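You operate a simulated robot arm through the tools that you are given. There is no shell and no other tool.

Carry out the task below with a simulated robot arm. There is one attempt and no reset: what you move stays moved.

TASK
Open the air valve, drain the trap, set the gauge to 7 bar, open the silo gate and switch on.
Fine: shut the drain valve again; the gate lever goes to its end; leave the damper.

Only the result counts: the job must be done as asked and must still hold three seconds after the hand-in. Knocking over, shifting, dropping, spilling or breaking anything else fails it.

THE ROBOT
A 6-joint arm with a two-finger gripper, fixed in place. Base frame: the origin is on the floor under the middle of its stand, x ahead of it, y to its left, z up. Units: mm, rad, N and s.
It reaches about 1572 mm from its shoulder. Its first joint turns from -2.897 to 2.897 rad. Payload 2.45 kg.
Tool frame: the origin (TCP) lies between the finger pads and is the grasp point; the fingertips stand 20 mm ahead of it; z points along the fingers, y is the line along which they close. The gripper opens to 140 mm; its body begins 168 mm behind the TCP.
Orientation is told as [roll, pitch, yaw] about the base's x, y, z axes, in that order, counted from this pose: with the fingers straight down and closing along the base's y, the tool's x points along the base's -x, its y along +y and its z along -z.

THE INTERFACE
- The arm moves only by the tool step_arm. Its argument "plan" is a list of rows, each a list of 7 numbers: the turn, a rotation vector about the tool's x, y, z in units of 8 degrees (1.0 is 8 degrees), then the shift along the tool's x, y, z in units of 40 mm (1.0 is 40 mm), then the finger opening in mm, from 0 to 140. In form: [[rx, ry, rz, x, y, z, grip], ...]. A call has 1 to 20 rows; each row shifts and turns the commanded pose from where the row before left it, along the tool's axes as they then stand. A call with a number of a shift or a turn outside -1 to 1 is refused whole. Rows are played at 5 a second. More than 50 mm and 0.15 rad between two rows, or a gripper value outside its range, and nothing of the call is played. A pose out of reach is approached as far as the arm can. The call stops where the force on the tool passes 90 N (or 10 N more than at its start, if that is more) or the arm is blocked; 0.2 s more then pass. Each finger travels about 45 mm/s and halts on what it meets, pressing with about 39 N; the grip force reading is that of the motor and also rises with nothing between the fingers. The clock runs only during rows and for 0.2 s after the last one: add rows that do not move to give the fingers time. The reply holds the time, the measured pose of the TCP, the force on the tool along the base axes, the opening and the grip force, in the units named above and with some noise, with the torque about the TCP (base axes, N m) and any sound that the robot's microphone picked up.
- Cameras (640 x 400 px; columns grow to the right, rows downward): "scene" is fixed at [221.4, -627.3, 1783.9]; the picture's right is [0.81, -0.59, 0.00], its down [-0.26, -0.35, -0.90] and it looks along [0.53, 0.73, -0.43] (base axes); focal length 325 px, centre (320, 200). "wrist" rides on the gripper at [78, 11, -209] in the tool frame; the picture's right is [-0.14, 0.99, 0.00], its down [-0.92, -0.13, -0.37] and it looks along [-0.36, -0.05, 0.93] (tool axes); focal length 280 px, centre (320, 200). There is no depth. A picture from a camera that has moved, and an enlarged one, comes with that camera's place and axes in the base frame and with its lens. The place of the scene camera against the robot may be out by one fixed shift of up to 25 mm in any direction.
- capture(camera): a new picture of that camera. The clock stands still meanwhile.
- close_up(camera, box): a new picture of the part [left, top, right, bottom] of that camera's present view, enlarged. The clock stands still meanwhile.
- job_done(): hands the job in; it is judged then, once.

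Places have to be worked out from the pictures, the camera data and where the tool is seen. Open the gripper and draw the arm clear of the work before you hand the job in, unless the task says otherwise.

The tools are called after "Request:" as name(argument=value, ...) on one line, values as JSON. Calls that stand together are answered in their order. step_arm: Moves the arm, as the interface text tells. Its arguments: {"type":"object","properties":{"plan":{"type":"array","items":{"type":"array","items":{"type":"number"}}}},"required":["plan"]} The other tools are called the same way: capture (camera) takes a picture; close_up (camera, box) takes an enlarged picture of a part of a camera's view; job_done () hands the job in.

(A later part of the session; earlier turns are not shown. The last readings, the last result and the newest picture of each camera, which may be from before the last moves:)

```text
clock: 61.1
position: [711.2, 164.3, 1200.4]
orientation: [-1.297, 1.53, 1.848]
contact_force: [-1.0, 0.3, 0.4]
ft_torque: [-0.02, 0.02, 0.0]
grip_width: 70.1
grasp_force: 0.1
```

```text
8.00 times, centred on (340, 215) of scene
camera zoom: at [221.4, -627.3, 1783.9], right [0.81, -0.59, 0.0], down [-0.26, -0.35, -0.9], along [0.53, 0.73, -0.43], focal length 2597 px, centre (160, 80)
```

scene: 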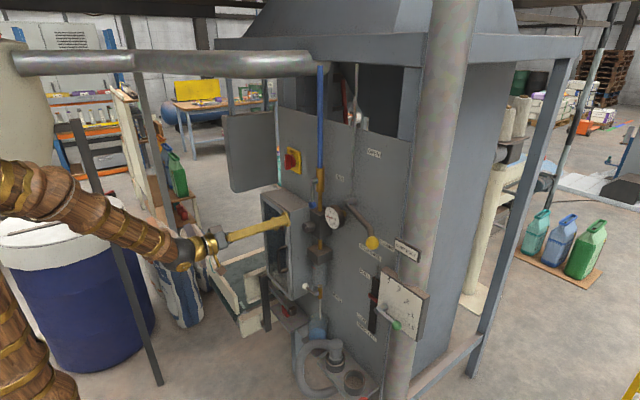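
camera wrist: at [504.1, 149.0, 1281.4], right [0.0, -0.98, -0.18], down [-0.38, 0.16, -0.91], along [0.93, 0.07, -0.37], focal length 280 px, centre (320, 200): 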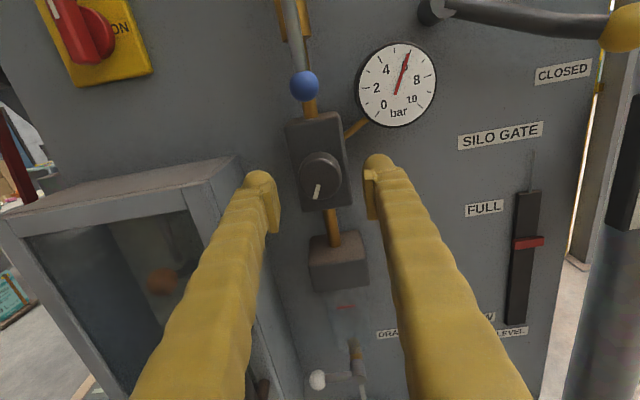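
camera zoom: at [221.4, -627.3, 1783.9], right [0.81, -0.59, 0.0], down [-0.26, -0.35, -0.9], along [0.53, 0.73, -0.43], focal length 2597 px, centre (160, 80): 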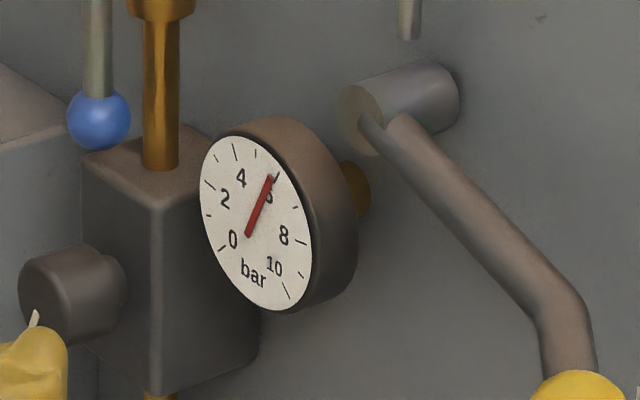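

The gauge has settled near 6. I take a full enlarged view of it to read it accurately.

Request:
close_up(camera="wrist", box=[325, 35, 469, 125])

Request:
close_up(camera="wrist", box=[240, 120, 400, 220])

```text
4.44 times, centred on (397, 80) of wrist
camera zoom: at [504.1, 149.0, 1281.4], right [0.0, -0.98, -0.18], down [-0.38, 0.16, -0.91], along [0.93, 0.07, -0.37], focal length 1246 px, centre (-22, 733)
```

zoom: 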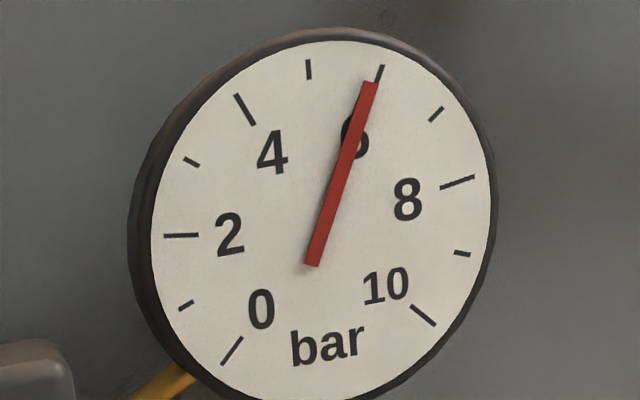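

```text
4.00 times, centred on (320, 170) of wrist
camera zoom: at [504.1, 149.0, 1281.4], right [0.0, -0.98, -0.18], down [-0.38, 0.16, -0.91], along [0.93, 0.07, -0.37], focal length 1122 px, centre (320, 320)
```

zoom: 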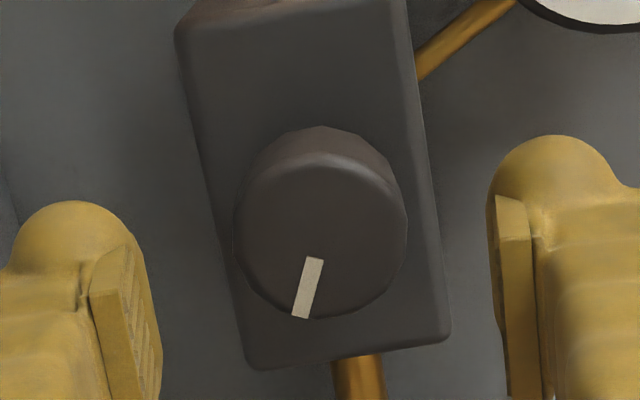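

The gauge reads about 5.9–6.0 bar, with ~32° per bar from the pointer. I advance, grip, and turn about 32° more, then let it settle.

Request:
step_arm(plan=[[0, 0, 0, 0, 0, 0.55, 70], [0, 0, 0, 0, 0, 0.55, 70], [0, 0, 0, 0, 0, 0, 30], [0, 0, 0, 0, 0, 0, 30], [0, 0, 0, 0, 0, 0, 30], [0, 0, 0, 0, 0, 0, 30]])

Request:
close_up(camera="wrist", box=[240, 120, 400, 220])

```text
clock: 62.5
position: [755.2, 164.5, 1200.6]
orientation: [-1.307, 1.524, 1.839]
contact_force: [5.3, -2.8, -1.2]
ft_torque: [0.07, -0.01, -0.01]
grip_width: 40.2
grasp_force: 45.1
```

```text
4.00 times, centred on (320, 170) of wrist
camera zoom: at [548.0, 149.0, 1281.0], right [0.0, -0.98, -0.18], down [-0.38, 0.17, -0.91], along [0.93, 0.07, -0.37], focal length 1122 px, centre (320, 320)
```

zoom: 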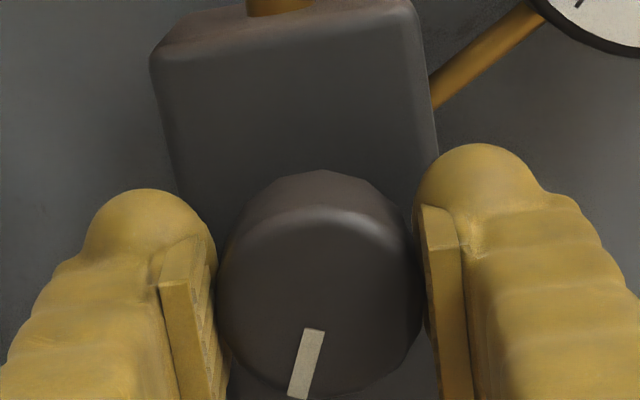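

A clean grip with little side load. I turn clockwise 32° and wait a second.

Request:
step_arm(plan=[[0, 0, 1, 0, 0, 0, 30], [0, 0, 1, 0, 0, 0, 30], [0, 0, 1, 0, 0, 0, 30], [0, 0, 1, 0, 0, 0, 30], [0, 0, 0, 0, 0, 0, 30], [0, 0, 0, 0, 0, 0, 30], [0, 0, 0, 0, 0, 0, 30], [0, 0, 0, 0, 0, 0, 30], [0, 0, 0, 0, 0, 0, 30]])

Request:
capture(camera="wrist")

Request:
close_up(camera="scene", box=[300, 190, 380, 240])

```text
clock: 64.5
position: [755.1, 164.2, 1200.4]
orientation: [-1.553, 0.969, 1.588]
contact_force: [-4.2, -2.6, 7.8]
ft_torque: [0.01, -0.1, -0.04]
grip_width: 40.1
grasp_force: 44.9
```

```text
taken
camera wrist: at [547.8, 110.1, 1261.5], right [-0.01, -0.74, -0.67], down [-0.38, 0.63, -0.68], along [0.93, 0.25, -0.28], focal length 280 px, centre (320, 200)
```

wrist: 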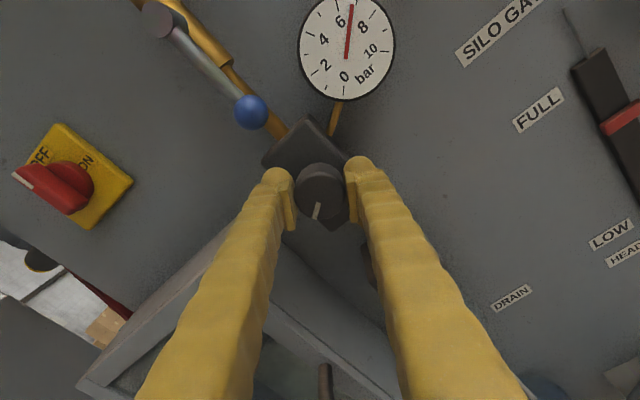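

```text
8.00 times, centred on (340, 215) of scene
camera zoom: at [221.4, -627.3, 1783.9], right [0.81, -0.59, 0.0], down [-0.26, -0.35, -0.9], along [0.53, 0.73, -0.43], focal length 2597 px, centre (160, 80)
```

zoom: 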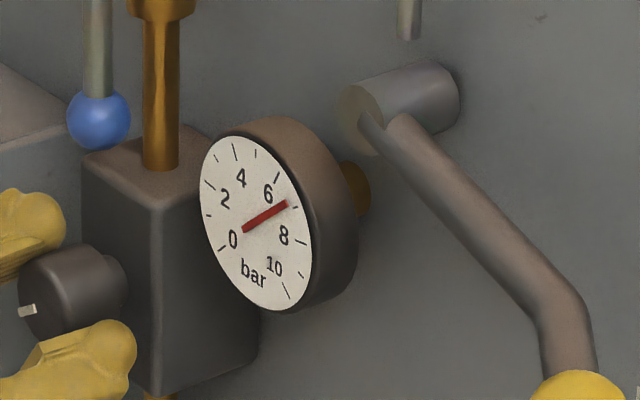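

Request:
close_up(camera="wrist", box=[280, 0, 424, 90])

Request:
close_up(camera="scene", box=[320, 203, 348, 221])

```text
4.44 times, centred on (352, 45) of wrist
camera zoom: at [547.8, 110.1, 1261.5], right [-0.01, -0.74, -0.67], down [-0.38, 0.63, -0.68], along [0.93, 0.25, -0.28], focal length 1246 px, centre (178, 889)
```

zoom: 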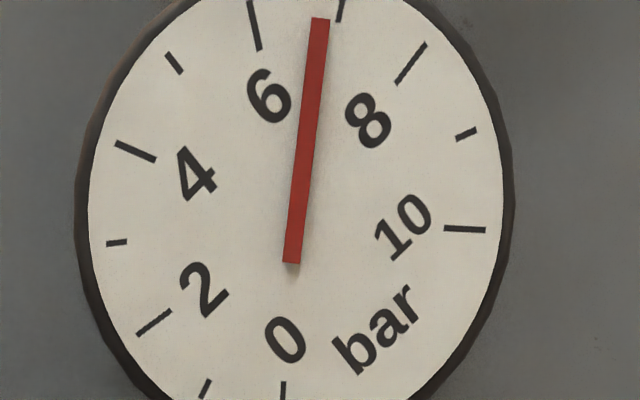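

```text
16.00 times, centred on (334, 212) of scene
camera zoom: at [221.4, -627.3, 1783.9], right [0.81, -0.59, 0.0], down [-0.26, -0.35, -0.9], along [0.53, 0.73, -0.43], focal length 5194 px, centre (96, 8)
```

zoom: 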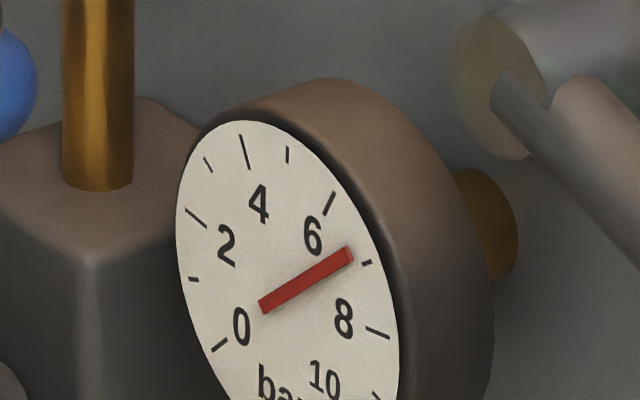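

The gauge shows roughly 6.75 bar; I wait two seconds to see if it's still creeping.

Request:
step_arm(plan=[[0, 0, 0, 0, 0, 0, 30], [0, 0, 0, 0, 0, 0, 30], [0, 0, 0, 0, 0, 0, 30], [0, 0, 0, 0, 0, 0, 30], [0, 0, 0, 0, 0, 0, 30], [0, 0, 0, 0, 0, 0, 30], [0, 0, 0, 0, 0, 0, 30], [0, 0, 0, 0, 0, 0, 30], [0, 0, 0, 0, 0, 0, 30], [0, 0, 0, 0, 0, 0, 30]])

Request:
close_up(camera="wrist", box=[280, 0, 424, 90])

Request:
close_up(camera="scene", box=[318, 203, 350, 223])

```text
clock: 66.7
position: [756.4, 164.8, 1199.7]
orientation: [-1.551, 0.969, 1.589]
contact_force: [-4.5, -2.0, 10.1]
ft_torque: [-0.01, -0.15, -0.03]
grip_width: 39.7
grasp_force: 44.2
```

```text
4.44 times, centred on (352, 45) of wrist
camera zoom: at [547.8, 110.2, 1261.5], right [-0.01, -0.74, -0.67], down [-0.38, 0.63, -0.68], along [0.93, 0.25, -0.28], focal length 1246 px, centre (178, 889)
```

zoom: 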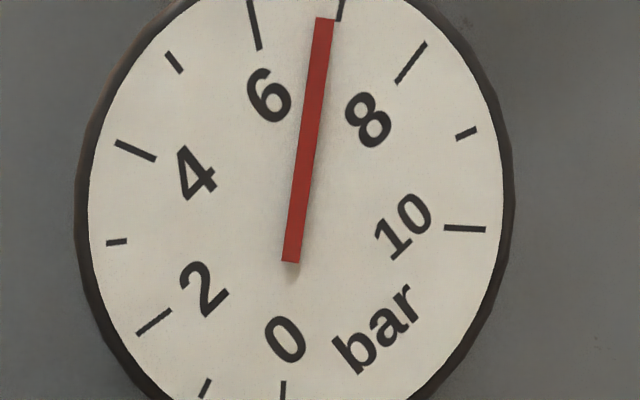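

```text
16.00 times, centred on (334, 213) of scene
camera zoom: at [221.4, -627.3, 1783.9], right [0.81, -0.59, 0.0], down [-0.26, -0.35, -0.9], along [0.53, 0.73, -0.43], focal length 5194 px, centre (96, -8)
```

zoom: 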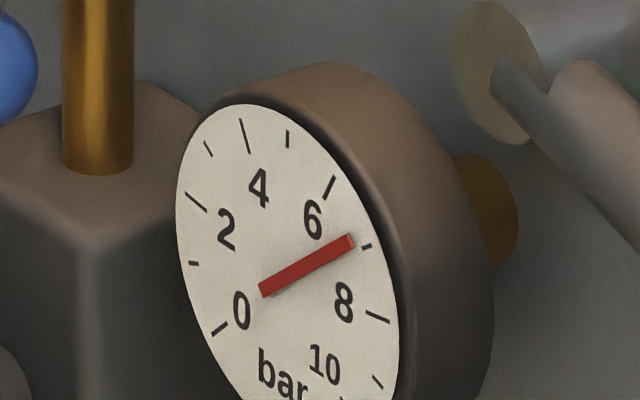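

It crept to ≈6.84 bar by tick interpolation. I trim by about 4.5° clockwise and wait.

Request:
step_arm(plan=[[0, 0, 0.55, 0, 0, 0, 30], [0, 0, 0, 0, 0, 0, 30], [0, 0, 0, 0, 0, 0, 30], [0, 0, 0, 0, 0, 0, 30], [0, 0, 0, 0, 0, 0, 30], [0, 0, 0, 0, 0, 0, 30], [0, 0, 0, 0, 0, 0, 30], [0, 0, 0, 0, 0, 0, 30], [0, 0, 0, 0, 0, 0, 30], [0, 0, 0, 0, 0, 0, 30], [0, 0, 0, 0, 0, 0, 30], [0, 0, 0, 0, 0, 0, 30], [0, 0, 0, 0, 0, 0, 30], [0, 0, 0, 0, 0, 0, 30], [0, 0, 0, 0, 0, 0, 30]])

Request:
close_up(camera="wrist", box=[280, 0, 424, 90])

```text
clock: 69.9
position: [755.0, 165.1, 1198.7]
orientation: [-1.553, 0.891, 1.588]
contact_force: [8.4, 14.6, 15.3]
ft_torque: [0.04, -0.18, 0.16]
grip_width: 40.0
grasp_force: 45.0
```

```text
4.44 times, centred on (352, 45) of wrist
camera zoom: at [547.7, 105.8, 1257.2], right [-0.01, -0.69, -0.73], down [-0.38, 0.68, -0.63], along [0.93, 0.27, -0.26], focal length 1246 px, centre (178, 889)
```

zoom: 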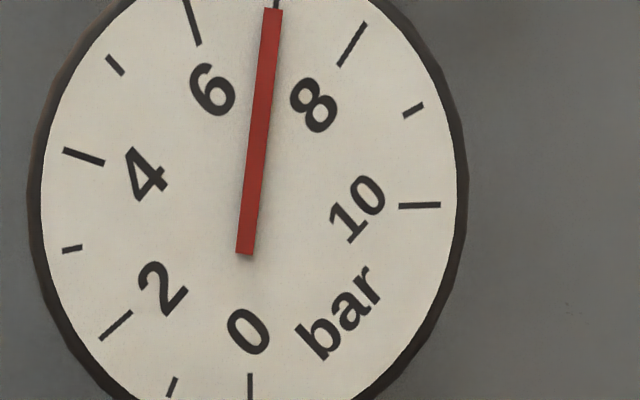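

Reading is now ≈6.96 bar. A tiny extra 1.2° trim, then I release and back off to read it again.

Request:
step_arm(plan=[[0, 0, 0.15, 0, 0, 0, 30], [0, 0, 0, 0, 0, 0, 30], [0, 0, 0, 0, 0, 0, 30], [0, 0, 0, 0, 0, 0, 70], [0, 0, 0, 0, 0, 0, 70], [0, 0, 0, 0, 0, 0, 70], [0, 0, 0, 0, 0, -0.4, 70], [0, 0, 0, 0, 0, -0.4, 70], [0, 0, 0, 0, 0, -0.3, 70], [0, 0, 0, 0, 0, 0, 70], [0, 0, 0, 0, 0, 0, 70], [0, 0, 0, 0, 0, 0, 70]])

Request:
capture(camera="wrist")

Request:
close_up(camera="wrist", box=[270, 30, 414, 120])

```text
clock: 72.5
position: [710.4, 163.4, 1199.9]
orientation: [-1.554, 0.872, 1.589]
contact_force: [0.2, -0.2, 0.1]
ft_torque: [-0.01, 0.03, -0.01]
grip_width: 69.8
grasp_force: 0.1
```

```text
taken
camera wrist: at [502.7, 103.5, 1256.0], right [-0.01, -0.67, -0.74], down [-0.38, 0.69, -0.62], along [0.93, 0.28, -0.26], focal length 280 px, centre (320, 200)
```

wrist: 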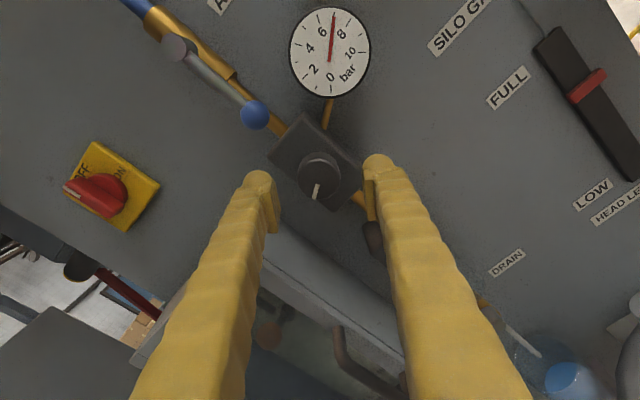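

```text
4.44 times, centred on (342, 75) of wrist
camera zoom: at [502.7, 103.5, 1256.0], right [-0.01, -0.67, -0.74], down [-0.38, 0.69, -0.62], along [0.93, 0.28, -0.26], focal length 1246 px, centre (222, 756)
```

zoom: 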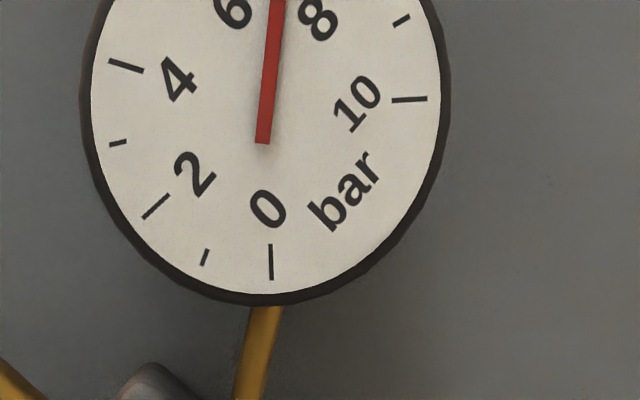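

Request:
close_up(camera="wrist", box=[258, 5, 402, 95])

```text
4.44 times, centred on (330, 50) of wrist
camera zoom: at [502.7, 103.5, 1256.0], right [-0.01, -0.67, -0.74], down [-0.38, 0.69, -0.62], along [0.93, 0.28, -0.26], focal length 1246 px, centre (276, 867)
```

zoom: 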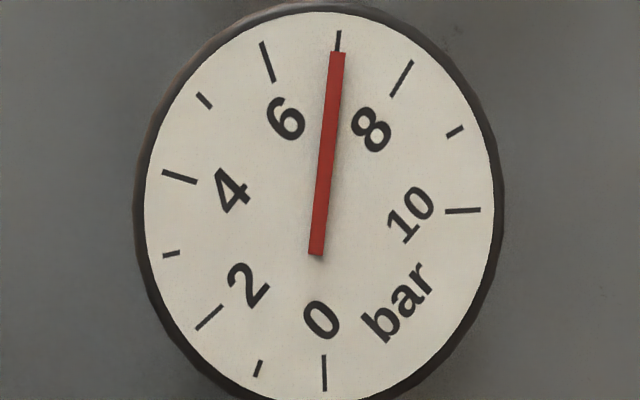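

The gauge reads 7.0 bar with the hand off. Next is the silo gate: I retract, roll the wrist to camera-up, close the fingers and move across to a standoff below and in front of the yellow ball.

Request:
step_arm(plan=[[0, 0, 0, 0, 0, -0.5, 70], [0, 0, -1, 0, 0, 0, 40], [0, 0, -1, 0, 0, 0, 0], [0, 0, -1, 0, 0, 0, 0], [0, 0, -1, 0, 0, 0, 0], [0, 0, -1, 0, 0, 0, 0], [0, 0, -1, 0, 0, 0, 0], [0, 0, 0, 0.86, 0, 0, 0], [0, 0, 0, 0, 0.967, 0, 0], [0, 0, 0, 0, 0.967, 0, 0], [0, 0, 0, 0, 0.967, 0, 0], [0, 0, 0, 0, 0.967, 0, 0], [0, 0, 0, 0, 0.967, 0, 0], [0, 0, 0, 0, 0.967, 0, 0], [0, 0, 0, 0, 0.967, 0, 0], [0, 0, 0, 0, 0, 0, 0]])

Request:
capture(camera="wrist")

Request:
capture(camera="scene")

```text
clock: 75.9
position: [667.7, 40.9, 1297.0]
orientation: [1.44, 1.43, -1.732]
contact_force: [-0.2, -0.1, 0.2]
ft_torque: [-0.02, -0.02, 0.01]
grip_width: 0.0
grasp_force: 29.4
out of reach, approached as far as the arm can: row 11, 12, 13, 14, 15
```

```text
taken
camera wrist: at [461.7, 46.4, 1381.1], right [-0.03, -1.0, 0.0], down [-0.39, 0.01, -0.92], along [0.92, -0.03, -0.39], focal length 280 px, centre (320, 200)
```

wrist: 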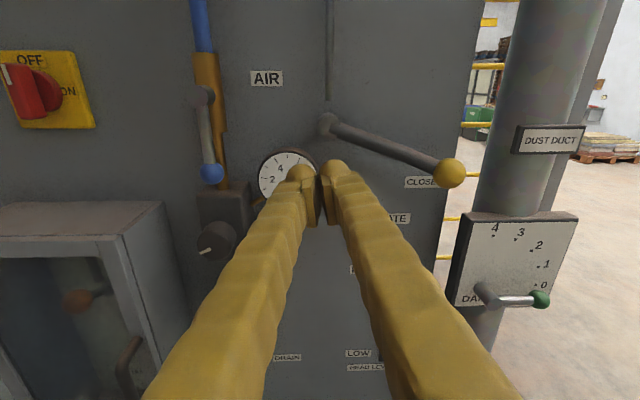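

```text
taken
```

scene: 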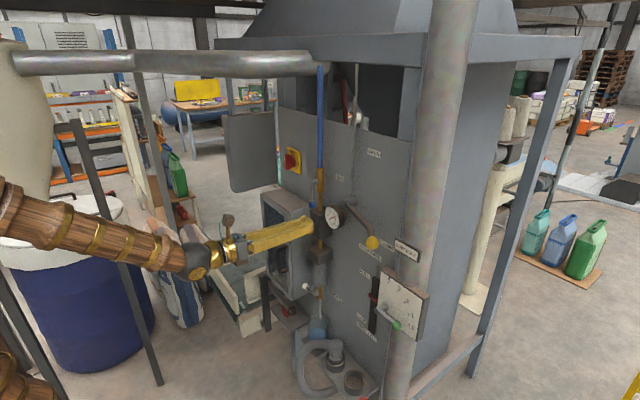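

The sideways move hit the reach limit near y≈40 because the wrist gets too close to the base. I move forward to x≈735 (still clear of everything) and re-level the tool there.

Request:
step_arm(plan=[[0, 0, 0, 0, 0, 0.85, 0], [0, 0, 0, 0, 0, 0.85, 0], [0.23, 0.19, 0.5, 0, 0, 0, 0], [0, 0, 0.5, 0, 0, 0, 0], [0, 0, 0, 0, 0, 0, 0]])

Request:
capture(camera="wrist")

```text
clock: 77.1
position: [725.8, 94.3, 1308.6]
orientation: [-2.943, 1.562, 0.228]
contact_force: [0.6, 1.1, 0.5]
ft_torque: [0.02, -0.02, -0.02]
grip_width: 0.0
grasp_force: 29.2
out of reach, approached as far as the arm can: row 1, 2, 3, 4
```

```text
taken
camera wrist: at [517.6, 77.0, 1385.4], right [0.03, -0.99, -0.14], down [-0.36, 0.12, -0.92], along [0.93, 0.08, -0.36], focal length 280 px, centre (320, 200)
```

wrist: 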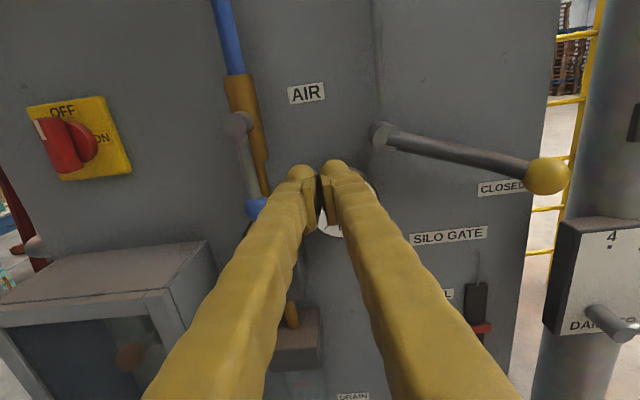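

The wrist seems limited on this roll side as y decreases. I roll back clockwise to about −90° here (middle of the roll range) and then try moving across in −y.

Request:
step_arm(plan=[[-0.2, 0, 0, 0, 0, 0, 0], [0, 0, 1, 0, 0, 0, 0], [0, 0, 1, 0, 0, 0, 0], [0, 0, 1, 0, 0, 0, 0], [0, 0, 1, 0, 0, 0, 0], [0, 0, 1, 0, 0, 0, 0], [0, 0, 1, 0, 0, 0, 0], [0, 0, 1, 0, 0, 0, 0], [0, 0, 1, 0, 0, 0, 0], [0, 0, 1, 0, 0, 0, 0], [0, 0, 1, 0, 0, 0, 0], [0, 0, 1, 0, 0, 0, 0], [0, 0, 0, 0, 0, 0, 0]])

Request:
capture(camera="wrist")

```text
clock: 79.9
position: [724.9, 94.4, 1307.6]
orientation: [-1.584, 0.031, 1.581]
contact_force: [0.1, -1.0, -0.6]
ft_torque: [0.02, -0.01, 0.02]
grip_width: 0.1
grasp_force: 29.6
```

```text
taken
camera wrist: at [518.5, 13.4, 1297.5], right [0.01, 0.11, -0.99], down [-0.38, 0.92, 0.09], along [0.93, 0.38, 0.05], focal length 280 px, centre (320, 200)
```

wrist: 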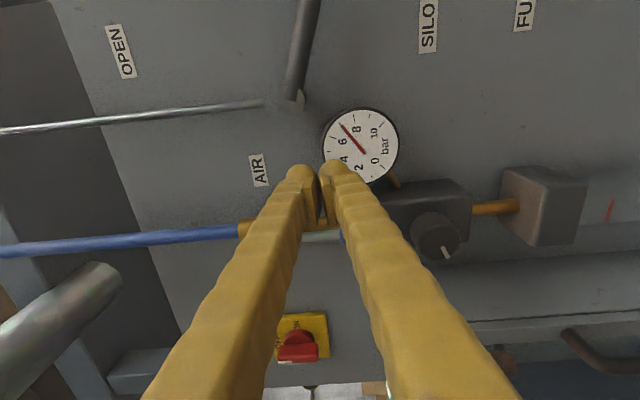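

Roll −92° is fine. Now I try moving across in −y at this depth (tips at x≈745, in front of the lever).

Request:
step_arm(plan=[[0, 0, 0, 0.9, 0, 0, 0], [0, 0, 0, 0.9, 0, 0, 0], [0, 0, 0, 0.9, 0, 0, 0], [0, 0, 0, 0, 0, 0, 0]])

```text
clock: 80.9
position: [715.1, 54.1, 1323.8]
orientation: [-1.575, 0.033, 1.549]
contact_force: [0.7, -0.6, -0.6]
ft_torque: [-0.01, -0.02, 0.01]
grip_width: 0.0
grasp_force: 29.5
out of reach, approached as far as the arm can: row 1, 2, 3
```

The limit looks like a wrist joint that dislikes the tool pointing straight ahead near y≈0. Yawing the tool about 25° to the right should free it; I do that here in free space, then move toward a standoff below/in front of the gate ball.

Request:
step_arm(plan=[[0, 1, 0, 0, 0, 0, 0], [0, 1, 0, 0, 0, 0, 0], [0, 1, 0, 0, 0, 0, 0], [0, 0, 0, 0, 0, 0, 0]])

Request:
capture(camera="wrist")

Request:
capture(camera="scene")

```text
clock: 81.9
position: [714.3, 52.4, 1325.9]
orientation: [-1.595, 0.028, 1.158]
contact_force: [0.2, -0.5, -1.3]
ft_torque: [-0.01, -0.01, 0.0]
grip_width: 0.0
grasp_force: 29.9
```

```text
taken
camera wrist: at [492.9, 62.9, 1311.8], right [0.07, 0.09, -0.99], down [0.03, 1.0, 0.09], along [1.0, -0.03, 0.06], focal length 280 px, centre (320, 200)
```

wrist: 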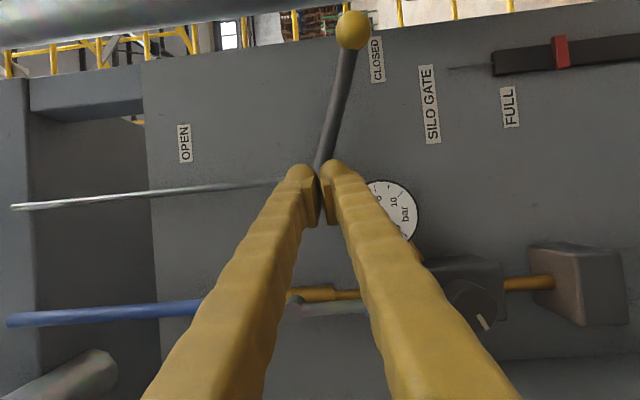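

```text
taken
```

scene: 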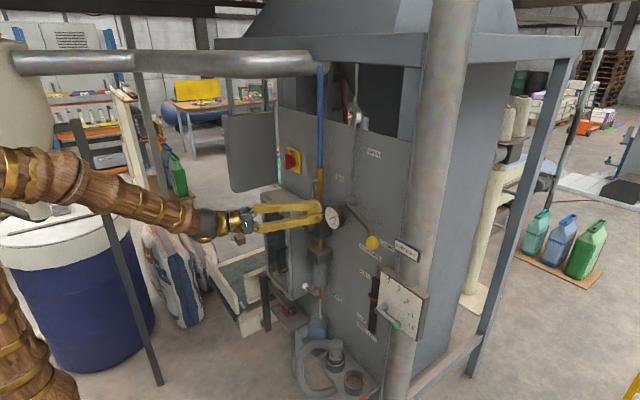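

The yaw cleared the limit, and the ball is again confirmed at (786, −122, 1278). I move to the standoff at about (715, −110, 1220), below and in front of the ball.

Request:
step_arm(plan=[[0, 0, 0, 0.725, 0.56, 0.307, 0], [0, 0, 0, 0.725, 0.56, 0.307, 0], [0, 0, 0, 0.725, 0.56, 0.307, 0], [0, 0, 0, 0.725, 0.56, 0.307, 0], [0, 0, 0, 0.725, 0.56, 0.307, 0], [0, 0, 0, 0, 0, 0, 0]])

Request:
capture(camera="wrist")

Request:
capture(camera="scene")

```text
clock: 83.3
position: [716.4, -107.8, 1218.9]
orientation: [-1.595, 0.025, 1.162]
contact_force: [0.6, -0.3, 0.4]
ft_torque: [-0.02, 0.02, 0.01]
grip_width: 0.0
grasp_force: 29.2
```

```text
taken
camera wrist: at [493.7, -97.8, 1205.7], right [0.07, 0.09, -0.99], down [0.03, 1.0, 0.1], along [1.0, -0.03, 0.06], focal length 280 px, centre (320, 200)
```

wrist: 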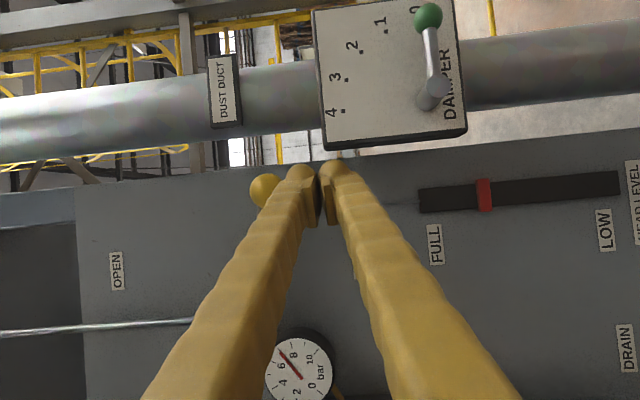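

```text
taken
```

scene: 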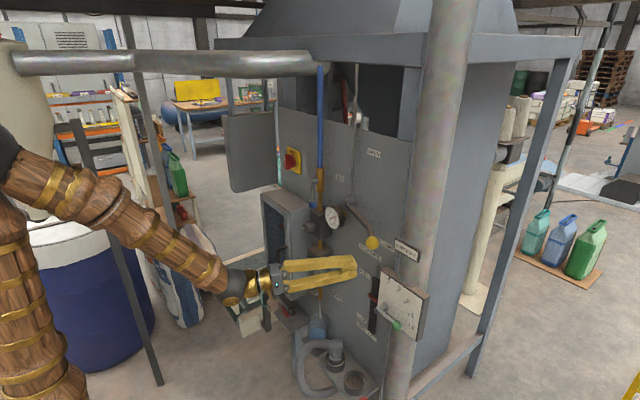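

The damper plate edge works out at about (789, −170, 1207), so there's room beside it. I advance to x≈780 beneath the ball.

Request:
step_arm(plan=[[0, 0, 0, -0.2, 0.016, 0.784, 0], [0, 0, 0, -0.2, 0.016, 0.784, 0], [0, 0, 0, 0, 0, 0, 0]])

Request:
capture(camera="wrist")

Request:
close_up(camera="scene", box=[300, 180, 460, 280])

```text
clock: 84.1
position: [781.5, -117.6, 1220.1]
orientation: [-1.595, 0.026, 1.16]
contact_force: [-0.2, -0.6, -1.2]
ft_torque: [0.01, -0.02, 0.0]
grip_width: 0.0
grasp_force: 29.3
```

```text
taken
camera wrist: at [558.6, -107.9, 1206.2], right [0.07, 0.09, -0.99], down [0.03, 1.0, 0.1], along [1.0, -0.03, 0.06], focal length 280 px, centre (320, 200)
```

wrist: 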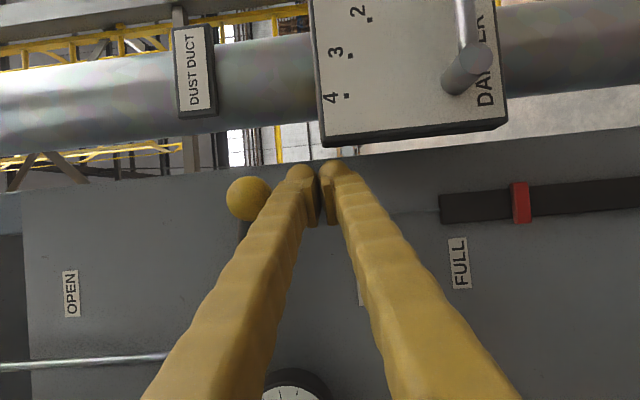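

```text
4.00 times, centred on (380, 230) of scene
camera zoom: at [221.4, -627.3, 1783.9], right [0.81, -0.59, 0.0], down [-0.26, -0.35, -0.9], along [0.53, 0.73, -0.43], focal length 1298 px, centre (80, 80)
```

zoom: 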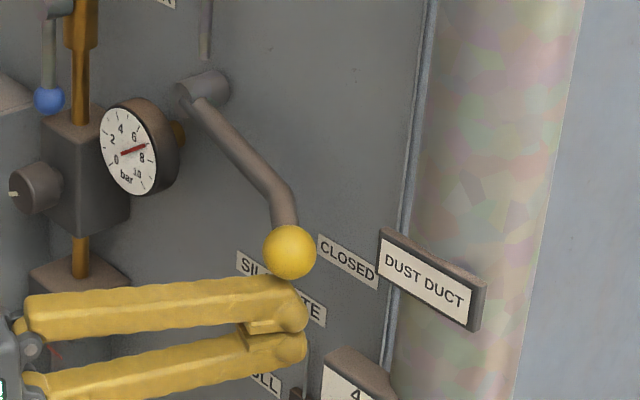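

The fingers are squarely beneath the ball. I push up in small steps and watch the force and motion.

Request:
step_arm(plan=[[0, 0, 0, 0.01, -0.3, 0, 0], [0, 0, 0, 0.01, -0.3, 0, 0], [0, 0, 0, 0.1, -0.25, 0.045, 0], [0, 0, 0, 0, 0, 0, 0]])

Request:
close_up(camera="scene", box=[300, 180, 460, 280])

```text
clock: 85.1
position: [777.8, -121.9, 1252.7]
orientation: [-1.594, 0.025, 1.161]
contact_force: [0.2, 0.3, -1.0]
ft_torque: [-0.03, -0.03, 0.02]
grip_width: 0.2
grasp_force: 29.4
```

```text
4.00 times, centred on (380, 230) of scene
camera zoom: at [221.4, -627.3, 1783.9], right [0.81, -0.59, 0.0], down [-0.26, -0.35, -0.9], along [0.53, 0.73, -0.43], focal length 1298 px, centre (80, 80)
```

zoom: 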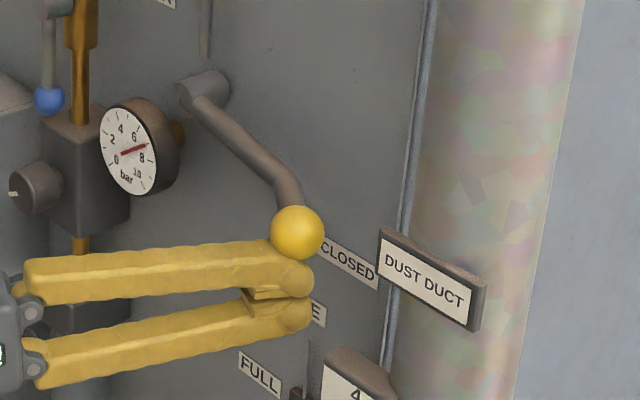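

The gate lever rises with the fingers almost without force. I follow the arc up to around 40° above horizontal.

Request:
step_arm(plan=[[0, 0, 0, 0.199, -0.515, 0.091, 0], [0, 0, 0, 0.134, -0.642, 0.064, 0], [0, 0, 0, 0.012, -0.386, 0.009, 0], [0, 0, 0, 0.012, -0.386, 0.009, 0], [0, 0, 0, -0.058, -0.364, -0.021, 0], [0, 0, 0, -0.058, -0.364, -0.021, 0], [0, 0, 0, -0.093, -0.328, -0.037, 0], [0, 0, 0, -0.093, -0.328, -0.037, 0], [0, 0, 0, 0, 0, 0, 0]])

Request:
capture(camera="wrist")

Request:
close_up(camera="scene", box=[280, 120, 440, 220])

```text
clock: 87.1
position: [778.3, -121.9, 1384.7]
orientation: [-1.596, 0.026, 1.161]
contact_force: [0.1, 0.6, 0.0]
ft_torque: [0.01, -0.03, 0.02]
grip_width: 0.0
grasp_force: 29.2
```

```text
taken
camera wrist: at [556.6, -110.8, 1372.5], right [0.07, 0.09, -0.99], down [0.03, 1.0, 0.1], along [1.0, -0.03, 0.06], focal length 280 px, centre (320, 200)
```

wrist: 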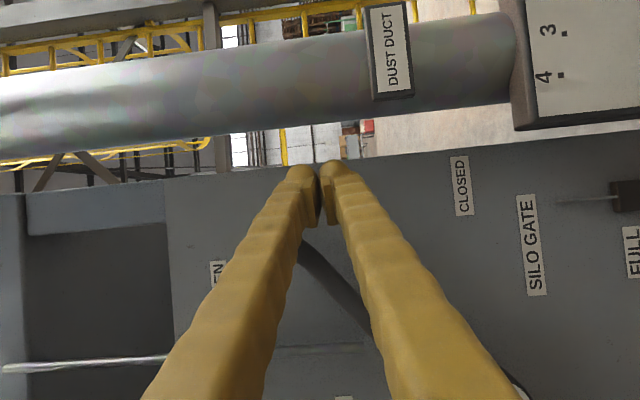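

```text
4.00 times, centred on (360, 170) of scene
camera zoom: at [221.4, -627.3, 1783.9], right [0.81, -0.59, 0.0], down [-0.26, -0.35, -0.9], along [0.53, 0.73, -0.43], focal length 1298 px, centre (160, 320)
```

zoom: 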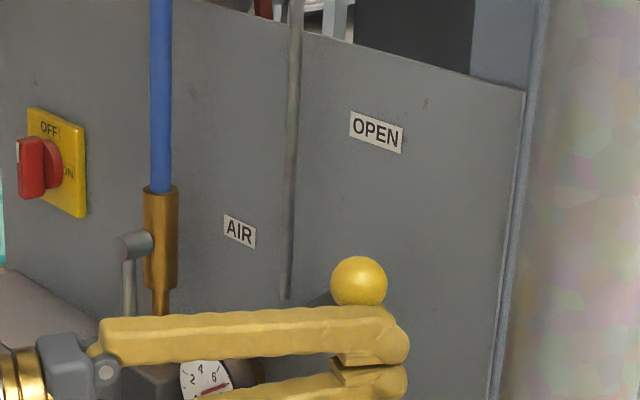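

The ball is riding on top of the fingers. I carry on the arc toward OPEN.

Request:
step_arm(plan=[[0, 0, 0, -0.162, -0.331, -0.066, 0], [0, 0, 0, -0.162, -0.331, -0.066, 0], [0, 0, 0, -0.186, -0.282, -0.077, 0], [0, 0, 0, -0.186, -0.282, -0.077, 0], [0, 0, 0, -0.177, -0.194, -0.075, 0], [0, 0, 0, -0.177, -0.194, -0.075, 0], [0, 0, 0, 0, 0, 0, 0]])

Request:
capture(camera="wrist")

Request:
close_up(camera="scene", box=[280, 110, 440, 210])

```text
clock: 88.5
position: [776.7, -84.0, 1437.7]
orientation: [-1.586, 0.022, 1.148]
contact_force: [-4.5, -35.4, -10.2]
ft_torque: [0.79, -0.14, 0.13]
grip_width: 0.0
grasp_force: 29.4
stopped in row 6: the force on the tool passed its limit at 106 N (the readings are from after the stop); the commanded pose is now the measured one
```

```text
taken
camera wrist: at [554.5, -70.4, 1426.4], right [0.06, 0.1, -0.99], down [0.04, 0.99, 0.1], along [1.0, -0.05, 0.06], focal length 280 px, centre (320, 200)
```

wrist: 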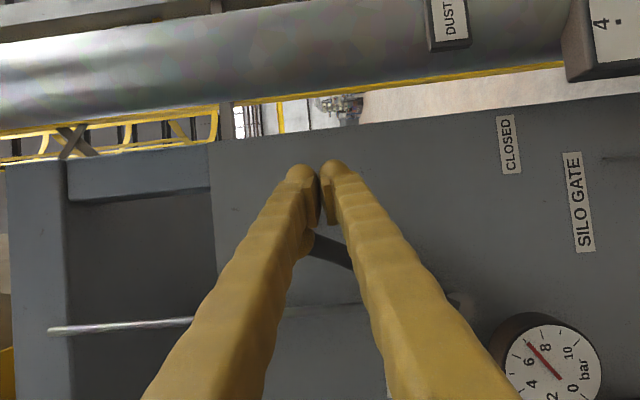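

```text
4.00 times, centred on (360, 160) of scene
camera zoom: at [221.4, -627.3, 1783.9], right [0.81, -0.59, 0.0], down [-0.26, -0.35, -0.9], along [0.53, 0.73, -0.43], focal length 1298 px, centre (160, 360)
```

zoom: 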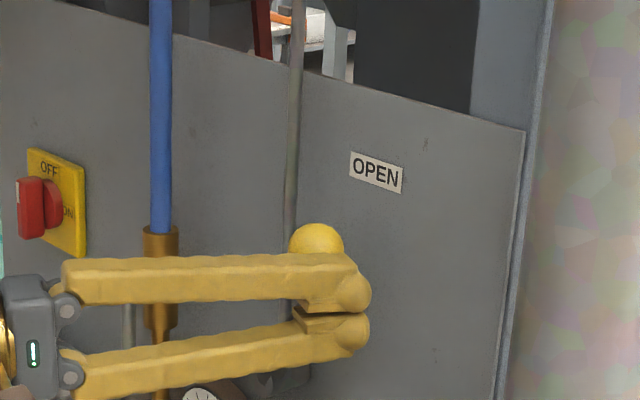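

The push stopped at 106 N with the ball at about (−45, 1472), right below the OPEN label, which looks like the end stop. I press once more gently along the arc to confirm that it doesn't move further.

Request:
step_arm(plan=[[0, 0, 0, -0.061, -0.035, -0.026, 0], [0, 0, 0, -0.061, -0.035, -0.026, 0], [0, 0, 0, 0, 0, 0, 0]])

Request:
close_up(camera="scene", box=[280, 110, 440, 210])

```text
clock: 89.1
position: [776.7, -83.1, 1439.0]
orientation: [-1.586, 0.019, 1.14]
contact_force: [-6.2, -35.5, -8.7]
ft_torque: [0.76, -0.15, 0.05]
grip_width: 0.1
grasp_force: 29.4
stopped in row 2: the force on the tool passed its limit at 96 N (the readings are from after the stop); the commanded pose is now the measured one
```

```text
4.00 times, centred on (360, 160) of scene
camera zoom: at [221.4, -627.3, 1783.9], right [0.81, -0.59, 0.0], down [-0.26, -0.35, -0.9], along [0.53, 0.73, -0.43], focal length 1298 px, centre (160, 360)
```

zoom: 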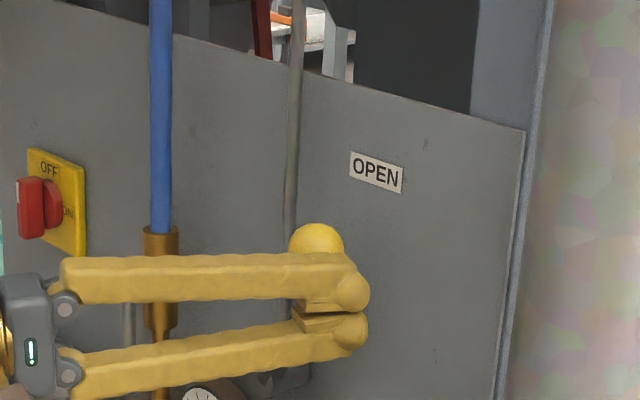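

It doesn't move any further under 96 N, so the lever is at its end. I back the fingers off slightly and check that the lever stays.

Request:
step_arm(plan=[[0, 0, 0, 0.31, 0.26, 0.13, 0], [0, 0, 0, 0.31, 0.26, 0.13, 0], [0, 0, 0, 0, 0, 0, 0], [0, 0, 0, 0, 0, 0, 0], [0, 0, 0, 0, 0, 0, 0]])

Request:
capture(camera="wrist")

Request:
close_up(camera="scene", box=[280, 110, 440, 210])

```text
clock: 90.3
position: [774.5, -109.0, 1418.0]
orientation: [-1.586, 0.019, 1.145]
contact_force: [0.3, 0.6, -0.3]
ft_torque: [-0.03, -0.01, 0.0]
grip_width: 0.0
grasp_force: 29.1
```

```text
taken
camera wrist: at [553.4, -95.5, 1406.5], right [0.06, 0.1, -0.99], down [0.04, 0.99, 0.1], along [1.0, -0.05, 0.06], focal length 280 px, centre (320, 200)
```

wrist: 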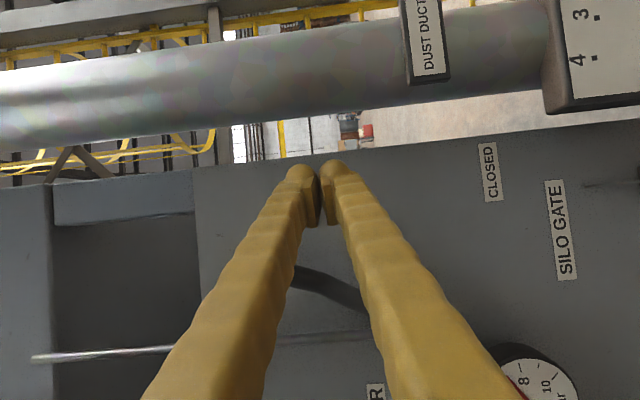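

```text
4.00 times, centred on (360, 160) of scene
camera zoom: at [221.4, -627.3, 1783.9], right [0.81, -0.59, 0.0], down [-0.26, -0.35, -0.9], along [0.53, 0.73, -0.43], focal length 1298 px, centre (160, 360)
```

zoom: 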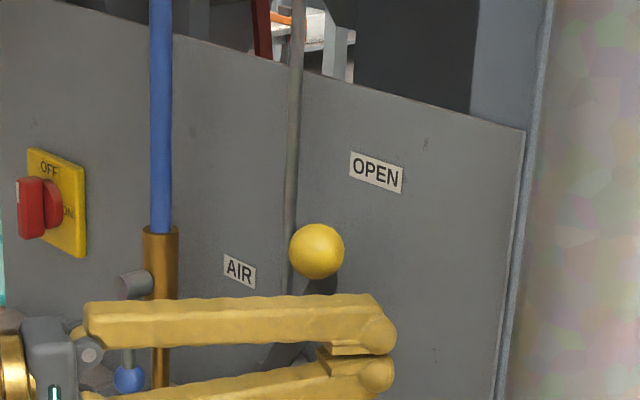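

The lever stays at OPEN without the fingers. I retract and travel across in +y toward the main switch, well in front of the panel.

Request:
step_arm(plan=[[0, 0, 0, 0, 0, -1, 0], [0, 0, 0, 0, 0, -1, 0], [0, 0, 0, -0.947, 0.057, -0.41, 0], [0, 0, 0, -0.947, 0.057, -0.41, 0], [0, 0, 0, -0.947, 0.057, -0.41, 0], [0, 0, 0, -0.947, 0.057, -0.41, 0], [0, 0, 0, -0.947, 0.057, -0.41, 0], [0, 0, 0, -0.947, 0.057, -0.41, 0], [0, 0, 0, -0.947, 0.057, -0.41, 0], [0, 0, 0, 0, 0, 0, 0]])

Request:
capture(camera="scene")

Request:
capture(camera="wrist")

```text
clock: 92.5
position: [710.3, 215.5, 1393.6]
orientation: [-1.587, 0.02, 1.145]
contact_force: [-0.1, -1.0, 0.1]
ft_torque: [0.01, 0.02, 0.01]
grip_width: 0.0
grasp_force: 29.0
```

```text
taken
```

scene: 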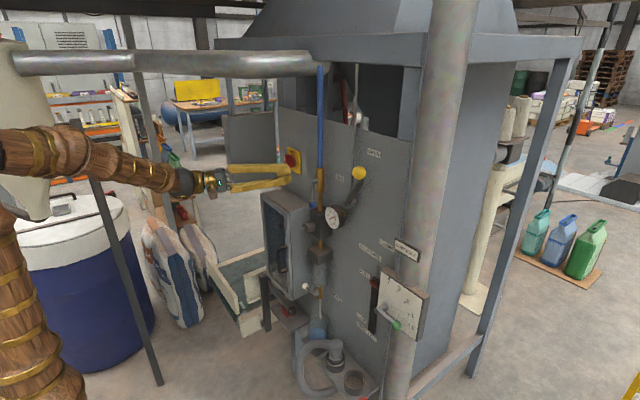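

```text
taken
camera wrist: at [488.6, 229.5, 1382.4], right [0.06, 0.1, -0.99], down [0.04, 0.99, 0.1], along [1.0, -0.05, 0.06], focal length 280 px, centre (320, 200)
```

wrist: 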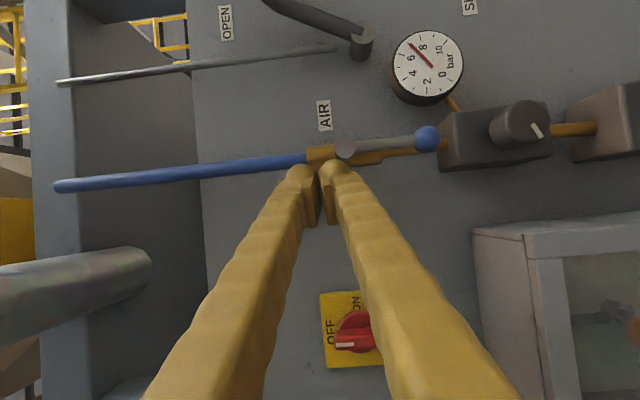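

The gate lever stands at OPEN and the gauge still looks like 7. I straighten the yaw, continue to in front of the switch, and roll to the camera-up orientation.

Request:
step_arm(plan=[[0, -1, 0, 0, 0, 0, 0], [0, -1, 0, 0, 0, 0, 0], [0, -1, 0, 0, 0, 0, 0], [0, 0, 0, -1, 0.12, 0, 0], [0, 0, 0, -1, 0.12, 0, 0], [0, 0, 0, -1, 0.12, 0, 0], [0, 0, 0, -1, 0.12, 0, 30], [0, 0, -1, 0, 0, 0, 50], [0, 0, -1, 0, 0, 0, 60], [0, 0, -1, 0, 0, 0, 60], [0, 0, -1, 0, 0, 0, 60], [0, 0, -1, 0, 0, 0, 60], [0, 0, -1, 0, 0, 0, 60], [0, 0, -1, 0, 0, 0, 60], [0, 0, -1, 0, 0, 0, 60], [0, 0, -1, 0, 0, 0, 60], [0, 0, -1, 0, 0, 0, 60], [0, 0, -1, 0, 0, 0, 60], [0, 0, 0, 0, 0, 0, 60]])

Request:
capture(camera="wrist")

Request:
capture(camera="scene")

```text
clock: 96.5
position: [708.1, 373.1, 1371.0]
orientation: [-2.162, 1.562, 0.971]
contact_force: [-0.3, 0.3, -0.8]
ft_torque: [0.04, -0.01, 0.0]
grip_width: 60.0
grasp_force: 0.1
```

```text
taken
camera wrist: at [500.2, 362.5, 1448.7], right [-0.01, -0.99, -0.15], down [-0.36, 0.14, -0.92], along [0.93, 0.05, -0.36], focal length 280 px, centre (320, 200)
```

wrist: 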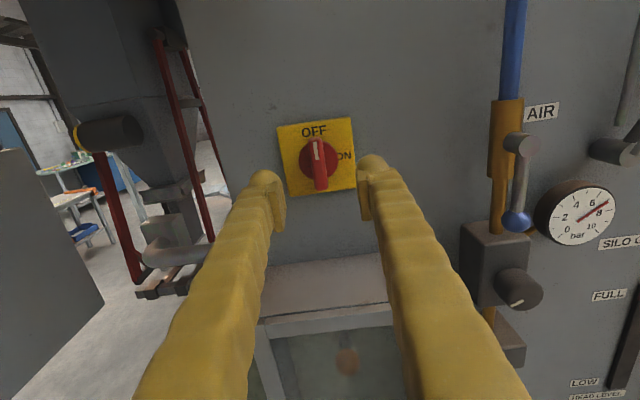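

```text
taken
```

scene: 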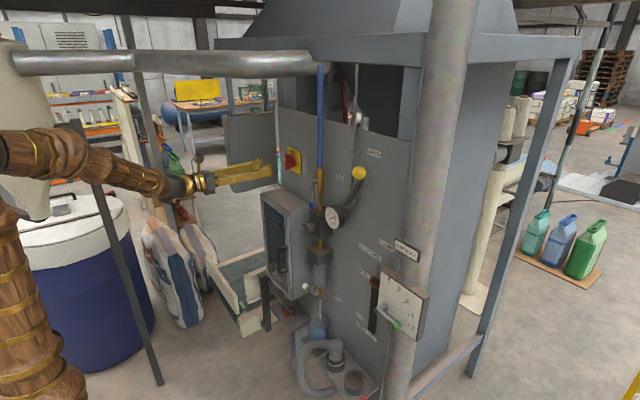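

Upright in front of the switch. I zoom in on its handle.

Request:
close_up(camera="wrist", box=[250, 105, 394, 195])

Request:
close_up(camera="scene", box=[260, 135, 324, 175])

```text
4.44 times, centred on (322, 150) of wrist
camera zoom: at [500.2, 362.5, 1448.7], right [-0.01, -0.99, -0.15], down [-0.36, 0.14, -0.92], along [0.93, 0.05, -0.36], focal length 1246 px, centre (311, 422)
```

zoom: 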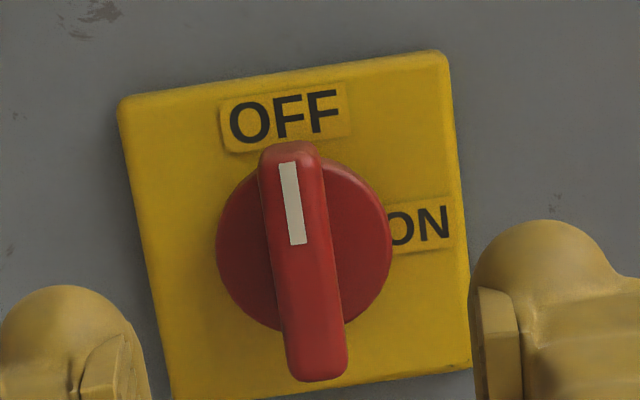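

```text
10.00 times, centred on (292, 155) of scene
camera zoom: at [221.4, -627.3, 1783.9], right [0.81, -0.59, 0.0], down [-0.26, -0.35, -0.9], along [0.53, 0.73, -0.43], focal length 3246 px, centre (600, 650)
```

zoom: 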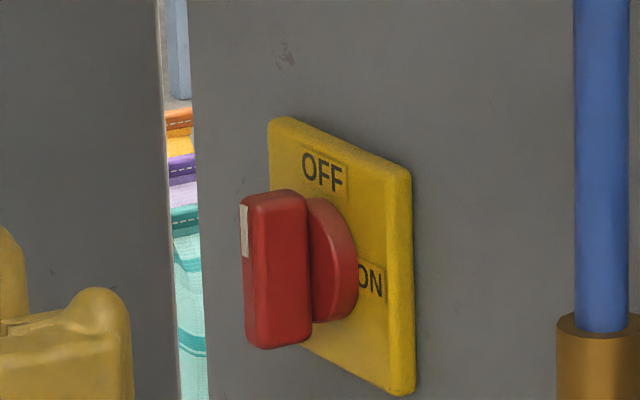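

The handle bar is about 17 mm wide, front at x≈812, base disc at ≈831, with its axis near y≈375.5, z≈1369.5. I move in to x≈770 and check the centring.

Request:
step_arm(plan=[[0, 0, 0, -0.04, -0.06, 0.775, 60], [0, 0, 0, 0, 0, 0.775, 60], [0, 0, 0, 0, 0, 0, 60]])

Request:
capture(camera="wrist")

Request:
close_up(camera="wrist", box=[240, 120, 400, 220])

Request:
close_up(camera="scene", box=[240, 130, 336, 190])

```text
clock: 97.3
position: [770.5, 374.2, 1368.7]
orientation: [-2.101, 1.559, 1.032]
contact_force: [0.4, -0.1, -0.5]
ft_torque: [0.0, 0.0, -0.02]
grip_width: 60.1
grasp_force: 0.1
```

```text
taken
camera wrist: at [562.2, 363.2, 1447.6], right [-0.01, -0.99, -0.15], down [-0.36, 0.14, -0.92], along [0.93, 0.05, -0.36], focal length 280 px, centre (320, 200)
```

wrist: 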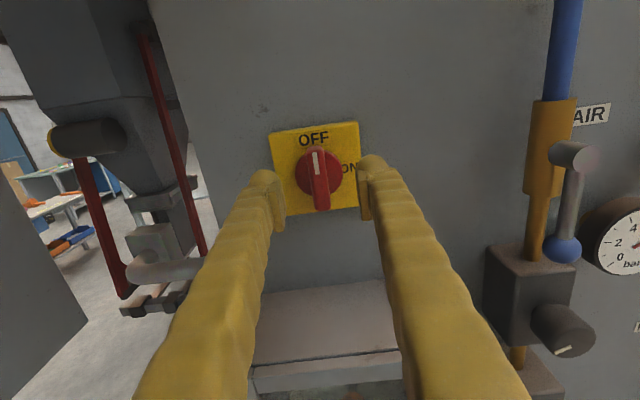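

```text
4.00 times, centred on (320, 170) of wrist
camera zoom: at [562.2, 363.2, 1447.6], right [-0.01, -0.99, -0.15], down [-0.36, 0.14, -0.92], along [0.93, 0.05, -0.36], focal length 1122 px, centre (320, 320)
```

zoom: 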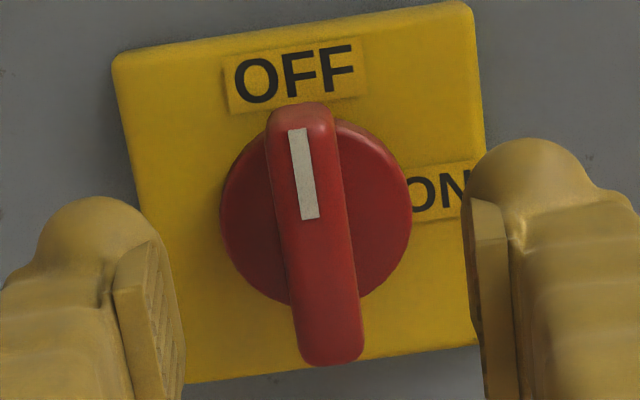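

```text
6.67 times, centred on (288, 160) of scene
camera zoom: at [221.4, -627.3, 1783.9], right [0.81, -0.59, 0.0], down [-0.26, -0.35, -0.9], along [0.53, 0.73, -0.43], focal length 2164 px, centre (533, 467)
```

zoom: 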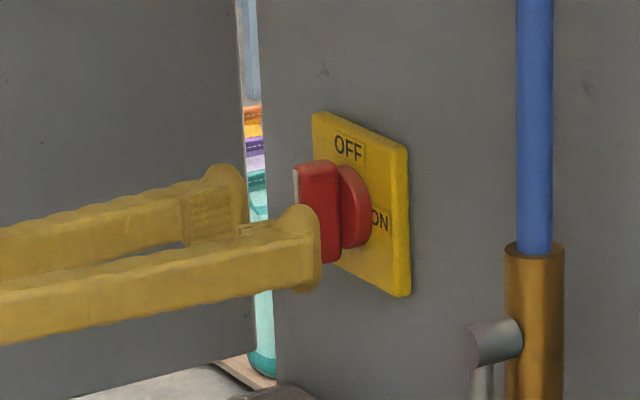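

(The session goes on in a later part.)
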